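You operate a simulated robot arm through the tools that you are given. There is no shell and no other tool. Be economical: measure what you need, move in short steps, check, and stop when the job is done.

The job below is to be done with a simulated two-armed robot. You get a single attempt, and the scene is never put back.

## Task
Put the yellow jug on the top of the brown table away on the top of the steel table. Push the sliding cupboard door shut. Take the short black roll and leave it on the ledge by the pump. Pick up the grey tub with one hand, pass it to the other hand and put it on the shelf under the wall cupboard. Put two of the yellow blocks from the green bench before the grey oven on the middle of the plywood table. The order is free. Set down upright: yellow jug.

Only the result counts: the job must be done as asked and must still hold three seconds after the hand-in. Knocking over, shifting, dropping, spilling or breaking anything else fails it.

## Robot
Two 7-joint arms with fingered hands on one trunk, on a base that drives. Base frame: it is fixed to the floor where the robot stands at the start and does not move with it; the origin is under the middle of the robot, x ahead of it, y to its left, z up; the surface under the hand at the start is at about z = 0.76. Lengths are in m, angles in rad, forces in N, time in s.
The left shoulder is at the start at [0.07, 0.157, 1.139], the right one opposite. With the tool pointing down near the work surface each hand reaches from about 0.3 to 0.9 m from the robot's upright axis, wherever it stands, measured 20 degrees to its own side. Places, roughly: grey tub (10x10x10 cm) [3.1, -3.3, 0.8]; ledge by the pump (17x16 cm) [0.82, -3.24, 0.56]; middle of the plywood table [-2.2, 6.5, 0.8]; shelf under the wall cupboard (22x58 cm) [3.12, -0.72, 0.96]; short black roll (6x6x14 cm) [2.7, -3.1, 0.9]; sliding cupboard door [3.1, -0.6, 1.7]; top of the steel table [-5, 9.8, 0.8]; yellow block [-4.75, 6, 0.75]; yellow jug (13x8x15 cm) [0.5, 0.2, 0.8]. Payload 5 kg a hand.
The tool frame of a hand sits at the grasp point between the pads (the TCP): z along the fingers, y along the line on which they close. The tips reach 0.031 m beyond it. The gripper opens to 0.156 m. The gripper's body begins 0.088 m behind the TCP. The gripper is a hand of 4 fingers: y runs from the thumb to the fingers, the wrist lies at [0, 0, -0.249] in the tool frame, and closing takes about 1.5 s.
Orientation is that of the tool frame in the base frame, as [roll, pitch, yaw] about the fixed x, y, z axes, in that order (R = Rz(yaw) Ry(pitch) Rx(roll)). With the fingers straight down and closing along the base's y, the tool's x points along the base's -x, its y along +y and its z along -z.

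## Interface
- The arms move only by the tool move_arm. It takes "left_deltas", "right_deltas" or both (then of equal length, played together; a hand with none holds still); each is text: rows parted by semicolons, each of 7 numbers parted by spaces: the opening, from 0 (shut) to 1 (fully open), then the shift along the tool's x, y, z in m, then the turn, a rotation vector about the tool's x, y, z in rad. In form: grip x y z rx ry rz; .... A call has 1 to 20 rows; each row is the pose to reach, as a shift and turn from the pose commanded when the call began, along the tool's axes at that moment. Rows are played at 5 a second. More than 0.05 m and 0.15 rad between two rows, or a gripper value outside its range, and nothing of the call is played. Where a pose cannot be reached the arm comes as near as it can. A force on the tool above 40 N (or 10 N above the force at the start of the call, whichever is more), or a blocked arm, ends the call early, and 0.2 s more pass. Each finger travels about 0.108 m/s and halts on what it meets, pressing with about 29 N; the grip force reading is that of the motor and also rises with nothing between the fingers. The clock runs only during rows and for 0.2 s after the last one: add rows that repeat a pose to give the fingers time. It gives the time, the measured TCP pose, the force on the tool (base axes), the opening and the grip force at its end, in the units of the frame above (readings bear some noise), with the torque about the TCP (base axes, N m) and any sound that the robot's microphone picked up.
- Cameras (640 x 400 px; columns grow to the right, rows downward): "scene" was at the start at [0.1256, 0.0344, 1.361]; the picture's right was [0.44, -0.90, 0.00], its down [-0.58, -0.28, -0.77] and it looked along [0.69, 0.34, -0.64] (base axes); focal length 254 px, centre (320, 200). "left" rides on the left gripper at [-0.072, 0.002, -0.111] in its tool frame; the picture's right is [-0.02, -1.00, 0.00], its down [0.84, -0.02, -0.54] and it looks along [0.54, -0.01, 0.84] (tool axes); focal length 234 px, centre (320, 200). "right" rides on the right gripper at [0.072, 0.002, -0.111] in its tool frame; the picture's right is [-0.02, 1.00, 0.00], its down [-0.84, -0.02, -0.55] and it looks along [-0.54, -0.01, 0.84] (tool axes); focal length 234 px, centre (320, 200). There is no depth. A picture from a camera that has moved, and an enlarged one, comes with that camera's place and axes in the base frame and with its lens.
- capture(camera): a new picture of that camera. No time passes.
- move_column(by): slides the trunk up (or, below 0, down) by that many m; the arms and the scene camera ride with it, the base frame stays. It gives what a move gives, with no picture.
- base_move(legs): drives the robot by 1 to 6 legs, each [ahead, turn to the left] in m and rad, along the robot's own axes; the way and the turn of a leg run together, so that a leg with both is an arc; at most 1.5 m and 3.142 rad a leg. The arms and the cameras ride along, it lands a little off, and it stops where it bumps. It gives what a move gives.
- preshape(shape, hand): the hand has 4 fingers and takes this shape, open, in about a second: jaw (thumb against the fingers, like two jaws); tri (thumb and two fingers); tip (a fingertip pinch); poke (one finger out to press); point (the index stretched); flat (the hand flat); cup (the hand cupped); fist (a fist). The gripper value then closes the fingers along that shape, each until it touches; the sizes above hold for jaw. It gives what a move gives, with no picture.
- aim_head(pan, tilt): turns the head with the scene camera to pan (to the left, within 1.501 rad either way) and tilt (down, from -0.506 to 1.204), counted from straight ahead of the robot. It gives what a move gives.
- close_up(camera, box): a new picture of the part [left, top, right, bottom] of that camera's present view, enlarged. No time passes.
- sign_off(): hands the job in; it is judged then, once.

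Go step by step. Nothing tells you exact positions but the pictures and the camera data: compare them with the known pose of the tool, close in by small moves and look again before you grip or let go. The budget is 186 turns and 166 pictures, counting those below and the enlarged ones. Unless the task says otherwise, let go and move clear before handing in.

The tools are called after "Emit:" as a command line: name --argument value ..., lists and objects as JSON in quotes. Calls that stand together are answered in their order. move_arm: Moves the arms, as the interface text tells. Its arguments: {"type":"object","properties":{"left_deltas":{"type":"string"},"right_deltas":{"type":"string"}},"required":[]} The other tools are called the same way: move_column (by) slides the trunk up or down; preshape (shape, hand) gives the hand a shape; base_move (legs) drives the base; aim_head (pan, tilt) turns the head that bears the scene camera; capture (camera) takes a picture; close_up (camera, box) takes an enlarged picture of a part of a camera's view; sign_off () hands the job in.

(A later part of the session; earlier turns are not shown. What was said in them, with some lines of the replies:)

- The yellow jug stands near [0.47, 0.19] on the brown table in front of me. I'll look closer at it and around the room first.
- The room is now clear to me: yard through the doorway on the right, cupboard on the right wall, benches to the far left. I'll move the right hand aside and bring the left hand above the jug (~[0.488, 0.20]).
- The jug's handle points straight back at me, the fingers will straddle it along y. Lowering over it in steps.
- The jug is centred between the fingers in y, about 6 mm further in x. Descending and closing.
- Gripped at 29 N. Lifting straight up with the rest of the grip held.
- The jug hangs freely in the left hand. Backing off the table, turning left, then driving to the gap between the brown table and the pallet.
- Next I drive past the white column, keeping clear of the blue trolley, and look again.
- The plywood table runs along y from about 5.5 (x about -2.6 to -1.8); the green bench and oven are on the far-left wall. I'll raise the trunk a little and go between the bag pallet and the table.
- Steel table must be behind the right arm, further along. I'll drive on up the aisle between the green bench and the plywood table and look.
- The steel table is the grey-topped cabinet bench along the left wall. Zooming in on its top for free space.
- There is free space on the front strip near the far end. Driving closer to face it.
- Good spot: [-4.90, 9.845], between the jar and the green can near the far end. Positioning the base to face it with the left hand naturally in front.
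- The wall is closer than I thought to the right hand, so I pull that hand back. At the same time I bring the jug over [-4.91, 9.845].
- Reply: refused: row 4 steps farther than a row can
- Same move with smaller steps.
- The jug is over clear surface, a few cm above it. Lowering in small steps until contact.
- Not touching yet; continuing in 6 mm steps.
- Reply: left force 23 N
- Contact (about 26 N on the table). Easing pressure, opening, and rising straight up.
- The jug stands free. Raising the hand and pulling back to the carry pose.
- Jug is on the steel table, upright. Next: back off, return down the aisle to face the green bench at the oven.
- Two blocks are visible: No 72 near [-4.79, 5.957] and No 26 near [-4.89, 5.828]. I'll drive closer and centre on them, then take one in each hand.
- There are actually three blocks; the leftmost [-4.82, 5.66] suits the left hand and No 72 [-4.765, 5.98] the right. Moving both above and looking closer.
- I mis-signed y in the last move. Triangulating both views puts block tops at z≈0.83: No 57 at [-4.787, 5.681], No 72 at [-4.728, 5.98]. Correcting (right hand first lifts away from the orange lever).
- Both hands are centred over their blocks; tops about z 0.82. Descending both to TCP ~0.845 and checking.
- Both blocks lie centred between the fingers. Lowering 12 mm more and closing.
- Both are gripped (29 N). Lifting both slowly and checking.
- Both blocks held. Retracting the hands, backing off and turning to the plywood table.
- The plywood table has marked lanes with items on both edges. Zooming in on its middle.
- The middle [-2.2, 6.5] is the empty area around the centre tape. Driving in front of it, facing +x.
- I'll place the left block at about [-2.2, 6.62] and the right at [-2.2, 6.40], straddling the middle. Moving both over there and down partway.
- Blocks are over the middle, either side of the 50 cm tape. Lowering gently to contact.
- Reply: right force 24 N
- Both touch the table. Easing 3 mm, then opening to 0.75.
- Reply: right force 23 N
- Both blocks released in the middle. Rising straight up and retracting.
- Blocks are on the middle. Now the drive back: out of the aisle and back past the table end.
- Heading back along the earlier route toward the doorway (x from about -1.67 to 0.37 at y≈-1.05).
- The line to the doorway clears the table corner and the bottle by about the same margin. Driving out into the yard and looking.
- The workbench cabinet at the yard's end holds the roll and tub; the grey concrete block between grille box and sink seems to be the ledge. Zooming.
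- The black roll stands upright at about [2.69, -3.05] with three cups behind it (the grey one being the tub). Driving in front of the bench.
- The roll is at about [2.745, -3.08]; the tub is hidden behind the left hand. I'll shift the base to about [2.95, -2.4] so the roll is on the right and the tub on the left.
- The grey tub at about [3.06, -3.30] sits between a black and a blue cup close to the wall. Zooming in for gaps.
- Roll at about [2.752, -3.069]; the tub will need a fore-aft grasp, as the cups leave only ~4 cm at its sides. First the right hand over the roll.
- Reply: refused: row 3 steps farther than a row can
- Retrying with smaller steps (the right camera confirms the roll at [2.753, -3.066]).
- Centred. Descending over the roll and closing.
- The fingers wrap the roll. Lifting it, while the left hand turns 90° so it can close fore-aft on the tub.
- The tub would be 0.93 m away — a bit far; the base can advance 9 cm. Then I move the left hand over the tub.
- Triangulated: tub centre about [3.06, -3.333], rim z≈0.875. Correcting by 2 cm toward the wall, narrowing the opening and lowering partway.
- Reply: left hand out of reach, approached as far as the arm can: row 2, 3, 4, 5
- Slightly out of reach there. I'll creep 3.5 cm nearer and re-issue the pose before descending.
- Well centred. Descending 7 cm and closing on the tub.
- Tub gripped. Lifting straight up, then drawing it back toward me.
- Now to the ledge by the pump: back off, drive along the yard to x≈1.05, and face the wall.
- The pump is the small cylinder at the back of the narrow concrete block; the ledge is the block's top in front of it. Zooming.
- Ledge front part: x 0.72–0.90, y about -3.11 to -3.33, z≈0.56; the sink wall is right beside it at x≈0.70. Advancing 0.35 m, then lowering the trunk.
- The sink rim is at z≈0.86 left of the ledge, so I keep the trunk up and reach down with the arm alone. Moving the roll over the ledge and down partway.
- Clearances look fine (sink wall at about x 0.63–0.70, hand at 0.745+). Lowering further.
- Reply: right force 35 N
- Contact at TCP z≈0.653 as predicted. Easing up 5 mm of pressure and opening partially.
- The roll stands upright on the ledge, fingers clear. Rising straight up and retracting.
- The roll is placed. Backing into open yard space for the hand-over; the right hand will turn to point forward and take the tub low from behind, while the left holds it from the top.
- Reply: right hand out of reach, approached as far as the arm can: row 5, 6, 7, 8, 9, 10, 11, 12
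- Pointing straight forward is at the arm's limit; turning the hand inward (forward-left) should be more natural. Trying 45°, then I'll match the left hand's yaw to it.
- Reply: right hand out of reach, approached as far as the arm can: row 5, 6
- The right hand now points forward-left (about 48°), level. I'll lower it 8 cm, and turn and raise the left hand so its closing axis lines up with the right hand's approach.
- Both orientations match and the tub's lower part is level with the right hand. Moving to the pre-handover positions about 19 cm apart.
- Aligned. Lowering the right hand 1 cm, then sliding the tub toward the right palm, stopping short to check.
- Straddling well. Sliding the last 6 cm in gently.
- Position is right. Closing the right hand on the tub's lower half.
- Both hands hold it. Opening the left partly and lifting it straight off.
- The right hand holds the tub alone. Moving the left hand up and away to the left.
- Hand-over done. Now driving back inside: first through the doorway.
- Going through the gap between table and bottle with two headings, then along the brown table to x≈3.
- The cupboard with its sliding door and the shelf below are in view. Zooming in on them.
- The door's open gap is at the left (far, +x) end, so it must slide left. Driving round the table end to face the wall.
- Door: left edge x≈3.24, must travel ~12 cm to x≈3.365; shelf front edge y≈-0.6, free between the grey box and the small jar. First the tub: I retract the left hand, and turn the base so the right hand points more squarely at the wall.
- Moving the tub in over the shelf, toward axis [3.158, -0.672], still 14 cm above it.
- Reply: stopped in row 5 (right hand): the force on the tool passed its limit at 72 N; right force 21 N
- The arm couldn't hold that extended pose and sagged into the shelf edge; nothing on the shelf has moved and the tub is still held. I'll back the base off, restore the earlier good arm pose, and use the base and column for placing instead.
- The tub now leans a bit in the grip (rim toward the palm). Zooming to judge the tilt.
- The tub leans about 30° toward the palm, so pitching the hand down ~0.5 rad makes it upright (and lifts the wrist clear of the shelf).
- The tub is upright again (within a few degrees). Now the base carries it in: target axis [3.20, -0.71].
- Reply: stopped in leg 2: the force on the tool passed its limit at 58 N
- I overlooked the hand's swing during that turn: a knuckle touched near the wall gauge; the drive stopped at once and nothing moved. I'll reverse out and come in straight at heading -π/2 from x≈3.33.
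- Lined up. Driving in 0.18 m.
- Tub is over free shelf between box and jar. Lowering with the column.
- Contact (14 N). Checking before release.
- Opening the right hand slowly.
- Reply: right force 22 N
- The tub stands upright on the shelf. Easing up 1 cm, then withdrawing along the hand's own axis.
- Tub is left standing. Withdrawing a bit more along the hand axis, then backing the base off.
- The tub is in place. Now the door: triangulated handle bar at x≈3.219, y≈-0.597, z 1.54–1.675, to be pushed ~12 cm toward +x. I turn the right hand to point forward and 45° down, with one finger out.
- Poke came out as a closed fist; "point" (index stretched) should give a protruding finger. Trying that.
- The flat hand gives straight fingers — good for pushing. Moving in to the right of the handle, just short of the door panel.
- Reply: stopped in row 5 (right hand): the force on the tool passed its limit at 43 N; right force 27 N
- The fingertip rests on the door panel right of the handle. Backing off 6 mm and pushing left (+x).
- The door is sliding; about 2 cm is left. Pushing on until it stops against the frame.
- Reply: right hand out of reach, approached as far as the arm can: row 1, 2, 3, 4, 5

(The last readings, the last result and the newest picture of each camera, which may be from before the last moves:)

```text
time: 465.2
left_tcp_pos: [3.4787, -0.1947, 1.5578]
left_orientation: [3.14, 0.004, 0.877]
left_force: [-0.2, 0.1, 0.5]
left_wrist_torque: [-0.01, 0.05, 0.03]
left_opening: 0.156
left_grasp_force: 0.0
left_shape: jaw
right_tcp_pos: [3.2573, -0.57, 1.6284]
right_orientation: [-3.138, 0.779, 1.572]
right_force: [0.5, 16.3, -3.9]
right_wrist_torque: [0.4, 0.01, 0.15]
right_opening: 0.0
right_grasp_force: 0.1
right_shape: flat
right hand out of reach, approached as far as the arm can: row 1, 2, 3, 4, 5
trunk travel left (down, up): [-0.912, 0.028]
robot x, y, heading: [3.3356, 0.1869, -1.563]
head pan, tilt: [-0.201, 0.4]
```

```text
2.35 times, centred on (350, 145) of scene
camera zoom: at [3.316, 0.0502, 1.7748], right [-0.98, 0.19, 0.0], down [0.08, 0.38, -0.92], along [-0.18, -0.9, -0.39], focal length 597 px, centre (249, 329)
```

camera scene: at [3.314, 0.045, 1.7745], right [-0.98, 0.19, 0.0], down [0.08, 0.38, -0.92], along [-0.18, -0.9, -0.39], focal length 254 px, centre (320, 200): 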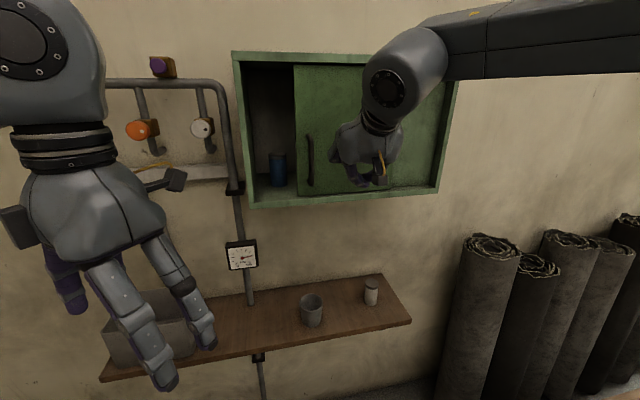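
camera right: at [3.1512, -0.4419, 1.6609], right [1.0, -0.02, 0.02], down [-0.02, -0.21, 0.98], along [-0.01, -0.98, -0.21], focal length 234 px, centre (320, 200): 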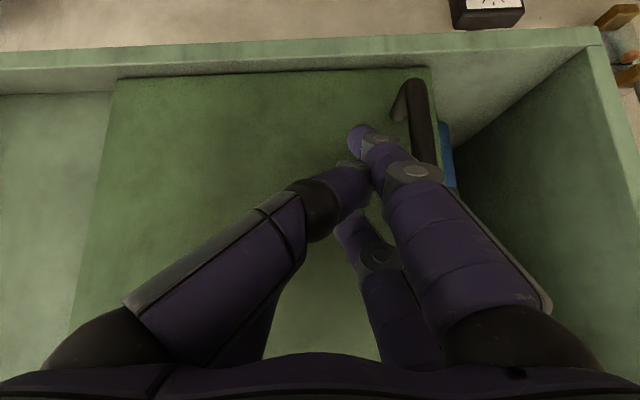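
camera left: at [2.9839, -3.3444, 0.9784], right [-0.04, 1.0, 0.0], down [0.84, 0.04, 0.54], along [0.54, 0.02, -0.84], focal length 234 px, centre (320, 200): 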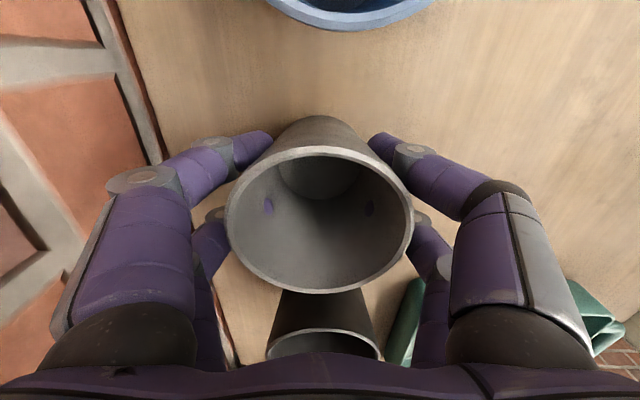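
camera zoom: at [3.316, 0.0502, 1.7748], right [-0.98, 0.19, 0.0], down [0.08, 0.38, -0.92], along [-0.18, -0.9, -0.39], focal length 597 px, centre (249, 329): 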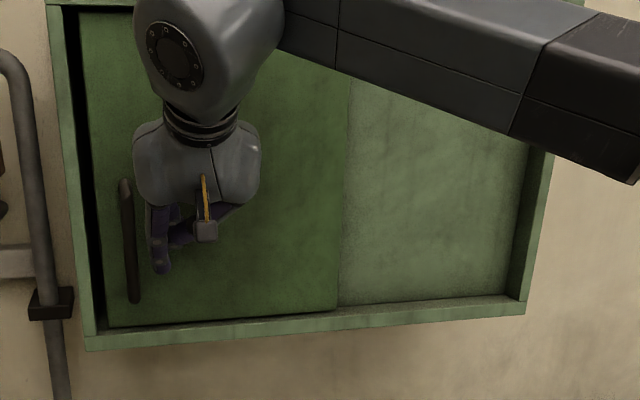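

The arm is at its lateral limit, but a small left turn of the base moves the fingertip almost purely +x. Turning 0.035 rad.

Emit:
base_move --legs '[[0, 0.035]]'

Emit:
close_up --camera "scene" --box '[230, 60, 470, 230]'

```text
time: 466.0
left_tcp_pos: [3.4888, -0.1849, 1.5604]
left_orientation: [3.137, 0.004, 0.912]
left_force: [-0.8, -0.5, -0.5]
left_wrist_torque: [-0.03, -0.01, -0.02]
left_opening: 0.1558
left_grasp_force: 0.1
left_shape: jaw
right_tcp_pos: [3.2814, -0.5672, 1.6314]
right_orientation: [3.141, 0.781, 1.603]
right_force: [-5.6, 28.5, -3.5]
right_wrist_torque: [0.53, -0.02, -1.01]
right_opening: 0.0003
right_grasp_force: 0.1
right_shape: flat
trunk travel left (down, up): [-0.912, 0.028]
robot x, y, heading: [3.3314, 0.1911, -1.527]
head pan, tilt: [-0.201, 0.4]
```

```text
2.35 times, centred on (350, 145) of scene
camera zoom: at [3.3171, 0.0541, 1.7751], right [-0.99, 0.16, 0.0], down [0.06, 0.38, -0.92], along [-0.15, -0.91, -0.38], focal length 597 px, centre (249, 329)
```

zoom: 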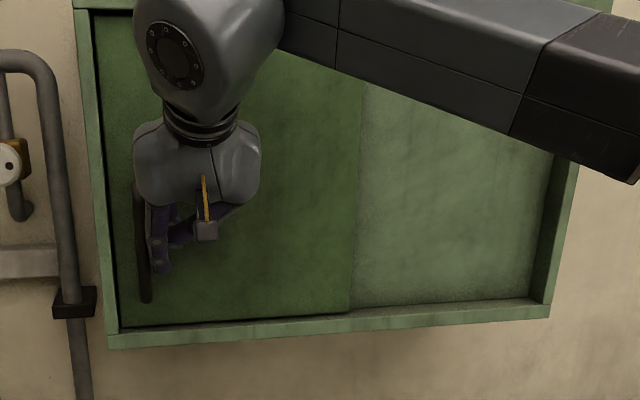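

Nearly shut. Easing the pressure a little, then another small turn to seat it.

Emit:
move_arm --right_deltas "0 0.005 0 -0.005 0 0 0;0 0.005 0 -0.005 0 0 0"

Emit:
base_move --legs '[[0, 0.025]]'

Emit:
close_up --camera "scene" --box '[240, 50, 360, 210]'

```text
time: 466.6
left_tcp_pos: [3.4916, -0.1926, 1.5575]
left_orientation: [3.14, 0.002, 0.912]
left_force: [-0.2, -0.9, 0.5]
left_wrist_torque: [-0.01, -0.04, 0.02]
left_opening: 0.1558
left_grasp_force: 0.0
left_shape: jaw
right_tcp_pos: [3.2826, -0.5689, 1.6258]
right_orientation: [-3.141, 0.775, 1.604]
right_force: [-0.1, 1.7, 0.2]
right_wrist_torque: [0.01, -0.02, 0.02]
right_opening: 0.0001
right_grasp_force: 0.1
right_shape: flat
trunk travel left (down, up): [-0.912, 0.028]
robot x, y, heading: [3.3343, 0.1854, -1.531]
head pan, tilt: [-0.201, 0.4]
```

```text
time: 467.3
left_tcp_pos: [3.4945, -0.1873, 1.5589]
left_orientation: [3.136, 0.001, 0.94]
left_force: [0.1, 0.2, 0.0]
left_wrist_torque: [0.0, 0.01, 0.0]
left_opening: 0.1559
left_grasp_force: 0.2
left_shape: jaw
right_tcp_pos: [3.2922, -0.5686, 1.6278]
right_orientation: [3.137, 0.776, 1.623]
right_force: [-25.3, 5.6, 0.5]
right_wrist_torque: [0.05, 0.57, 0.01]
right_opening: 0.0
right_grasp_force: 0.1
right_shape: flat
trunk travel left (down, up): [-0.912, 0.028]
robot x, y, heading: [3.3346, 0.1922, -1.508]
head pan, tilt: [-0.201, 0.4]
```

```text
2.50 times, centred on (300, 130) of scene
camera zoom: at [3.315, 0.0478, 1.7746], right [-0.99, 0.14, -0.01], down [0.06, 0.38, -0.92], along [-0.12, -0.91, -0.39], focal length 635 px, centre (370, 375)
```

zoom: 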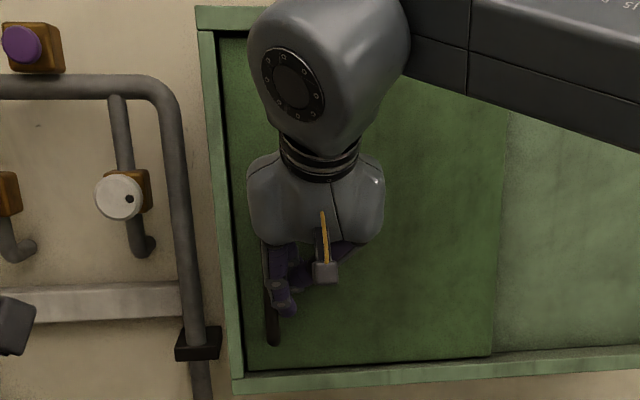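

The door now pushes back with 25 N — it is against the frame. Turning back slightly and retracting the hand.

Emit:
base_move --legs '[[0, -0.05]]'

Emit:
move_arm --right_deltas "0 0.02 -0.005 -0.02 0 0 0;0 0.045 -0.01 -0.045 0 0 0;0 0.07 -0.015 -0.07 0 0 0;0 0.1 -0.02 -0.1 0 0 0"

Emit:
base_move --legs '[[-0.3, 0]]'

Emit:
capture --camera "scene"

```text
time: 468.1
left_tcp_pos: [3.4827, -0.1973, 1.5564]
left_orientation: [3.14, 0.003, 0.889]
left_force: [-0.1, 0.5, 0.2]
left_wrist_torque: [-0.02, 0.01, 0.0]
left_opening: 0.1558
left_grasp_force: 0.0
left_shape: jaw
right_tcp_pos: [3.2642, -0.5673, 1.6273]
right_orientation: [-3.136, 0.776, 1.579]
right_force: [-0.1, -0.8, 0.1]
right_wrist_torque: [0.0, -0.06, -0.03]
right_opening: 0.0
right_grasp_force: 0.0
right_shape: flat
trunk travel left (down, up): [-0.912, 0.028]
robot x, y, heading: [3.332, 0.189, -1.556]
head pan, tilt: [-0.201, 0.4]
```

```text
time: 469.1
left_tcp_pos: [3.4855, -0.1937, 1.5573]
left_orientation: [3.14, 0.004, 0.888]
left_force: [0.2, 0.8, 1.0]
left_wrist_torque: [-0.08, -0.01, -0.02]
left_opening: 0.1559
left_grasp_force: 0.1
left_shape: jaw
right_tcp_pos: [3.2451, -0.4227, 1.6289]
right_orientation: [-3.139, 0.777, 1.577]
right_force: [-0.1, 0.3, 0.3]
right_wrist_torque: [0.0, 0.01, 0.0]
right_opening: 0.0002
right_grasp_force: 0.2
right_shape: flat
trunk travel left (down, up): [-0.912, 0.028]
robot x, y, heading: [3.3348, 0.1931, -1.558]
head pan, tilt: [-0.201, 0.4]
```

```text
time: 471.2
left_tcp_pos: [3.479, 0.1055, 1.5564]
left_orientation: [3.141, 0.003, 0.893]
left_force: [0.9, 0.3, 0.4]
left_wrist_torque: [0.03, 0.02, -0.02]
left_opening: 0.1559
left_grasp_force: 0.1
left_shape: jaw
right_tcp_pos: [3.2401, -0.1236, 1.6262]
right_orientation: [-3.141, 0.773, 1.579]
right_force: [0.8, -0.8, -1.4]
right_wrist_torque: [-0.03, 0.01, -0.03]
right_opening: 0.0
right_grasp_force: 0.1
right_shape: flat
trunk travel left (down, up): [-0.912, 0.028]
robot x, y, heading: [3.3295, 0.495, -1.556]
head pan, tilt: [-0.201, 0.4]
```

```text
16 pictures are left
camera scene: at [3.3124, 0.3476, 1.7741], right [-0.98, 0.18, 0.0], down [0.07, 0.38, -0.92], along [-0.17, -0.91, -0.39], focal length 254 px, centre (320, 200)
```

scene: 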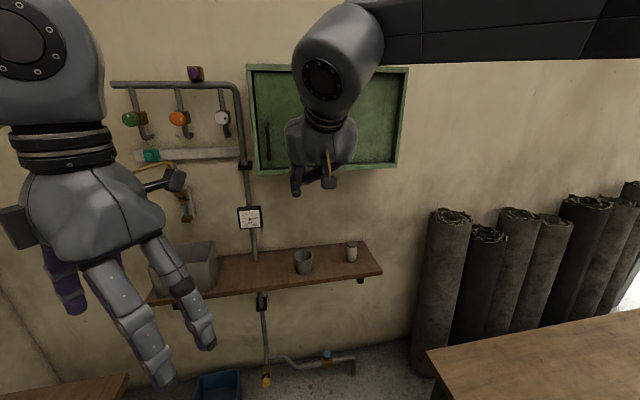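

Emit:
close_up --camera "scene" --box '[235, 55, 335, 185]'

Emit:
close_up --camera "scene" --box '[140, 190, 400, 320]'

```text
3.08 times, centred on (285, 120) of scene
camera zoom: at [3.3124, 0.3476, 1.7741], right [-0.98, 0.18, 0.0], down [0.07, 0.38, -0.92], along [-0.17, -0.91, -0.39], focal length 781 px, centre (428, 446)
```

zoom: 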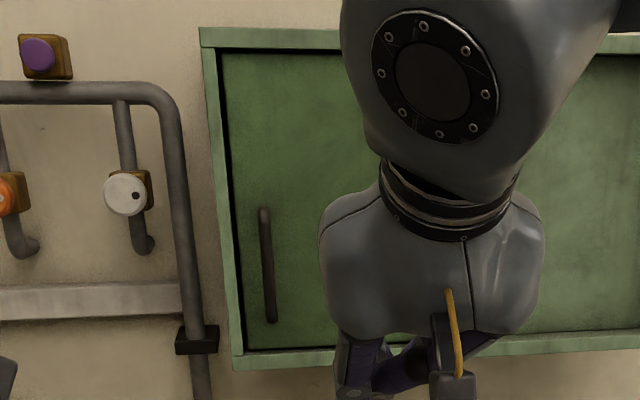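

```text
2.46 times, centred on (270, 255) of scene
camera zoom: at [3.3124, 0.3476, 1.7741], right [-0.98, 0.18, 0.0], down [0.07, 0.38, -0.92], along [-0.17, -0.91, -0.39], focal length 625 px, centre (443, 65)
```

zoom: 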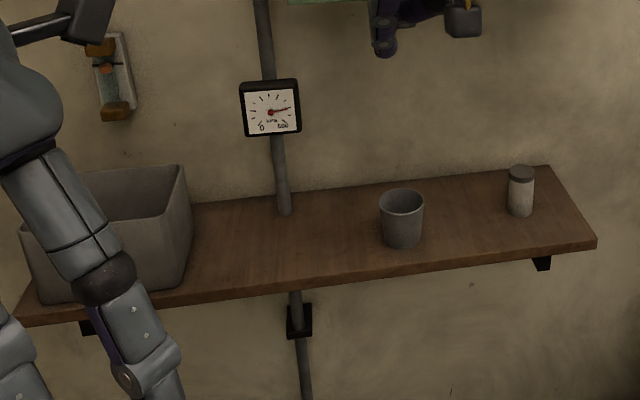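

The door looks shut; checking the thin dark line at its left edge closely.

Emit:
close_up --camera "scene" --box '[240, 55, 290, 105]'

Emit:
close_up --camera "scene" --box '[240, 130, 290, 180]'

```text
8.00 times, centred on (265, 80) of scene
camera zoom: at [3.3124, 0.3476, 1.7741], right [-0.98, 0.18, 0.0], down [0.07, 0.38, -0.92], along [-0.17, -0.91, -0.39], focal length 2031 px, centre (760, 1160)
```

zoom: 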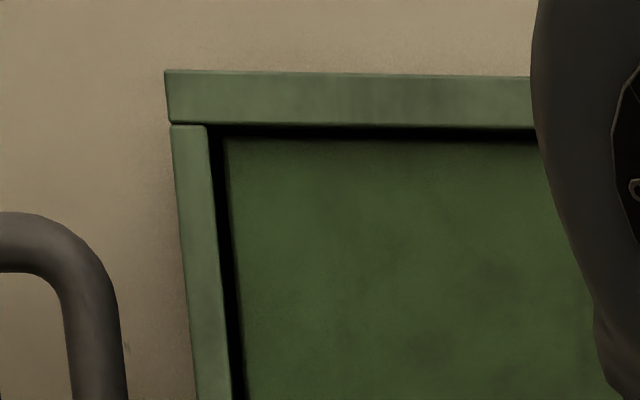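

```text
8.00 times, centred on (265, 155) of scene
camera zoom: at [3.3124, 0.3476, 1.7741], right [-0.98, 0.18, 0.0], down [0.07, 0.38, -0.92], along [-0.17, -0.91, -0.39], focal length 2031 px, centre (760, 560)
```

zoom: 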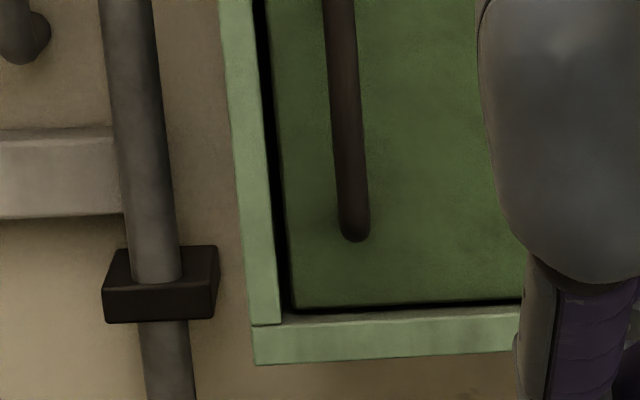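

The line is just the frame's shadow reveal, the same as along the top and bottom. The door met the stop firmly, and the tub stands upright on the shelf. All five jobs are done and both hands are clear, so I'm handing in.

Emit:
sign_off

```text
The job is handed in.
```

I finished all five parts of the job and handed it in:
- **Jug:** it stands upright on the steel table.
- **Sliding door:** it is shut against its frame.
- **Black roll:** it stands on the ledge by the pump.
- **Grey tub:** I passed it from the left hand to the right, and it is on the shelf under the wall cupboard. On the way in, the tub bumped the shelf edge, and the right hand then touched something near the wall gauge. I saw nothing moved.
- **Yellow blocks:** No 57 and No 72 are on the middle of the plywood table.
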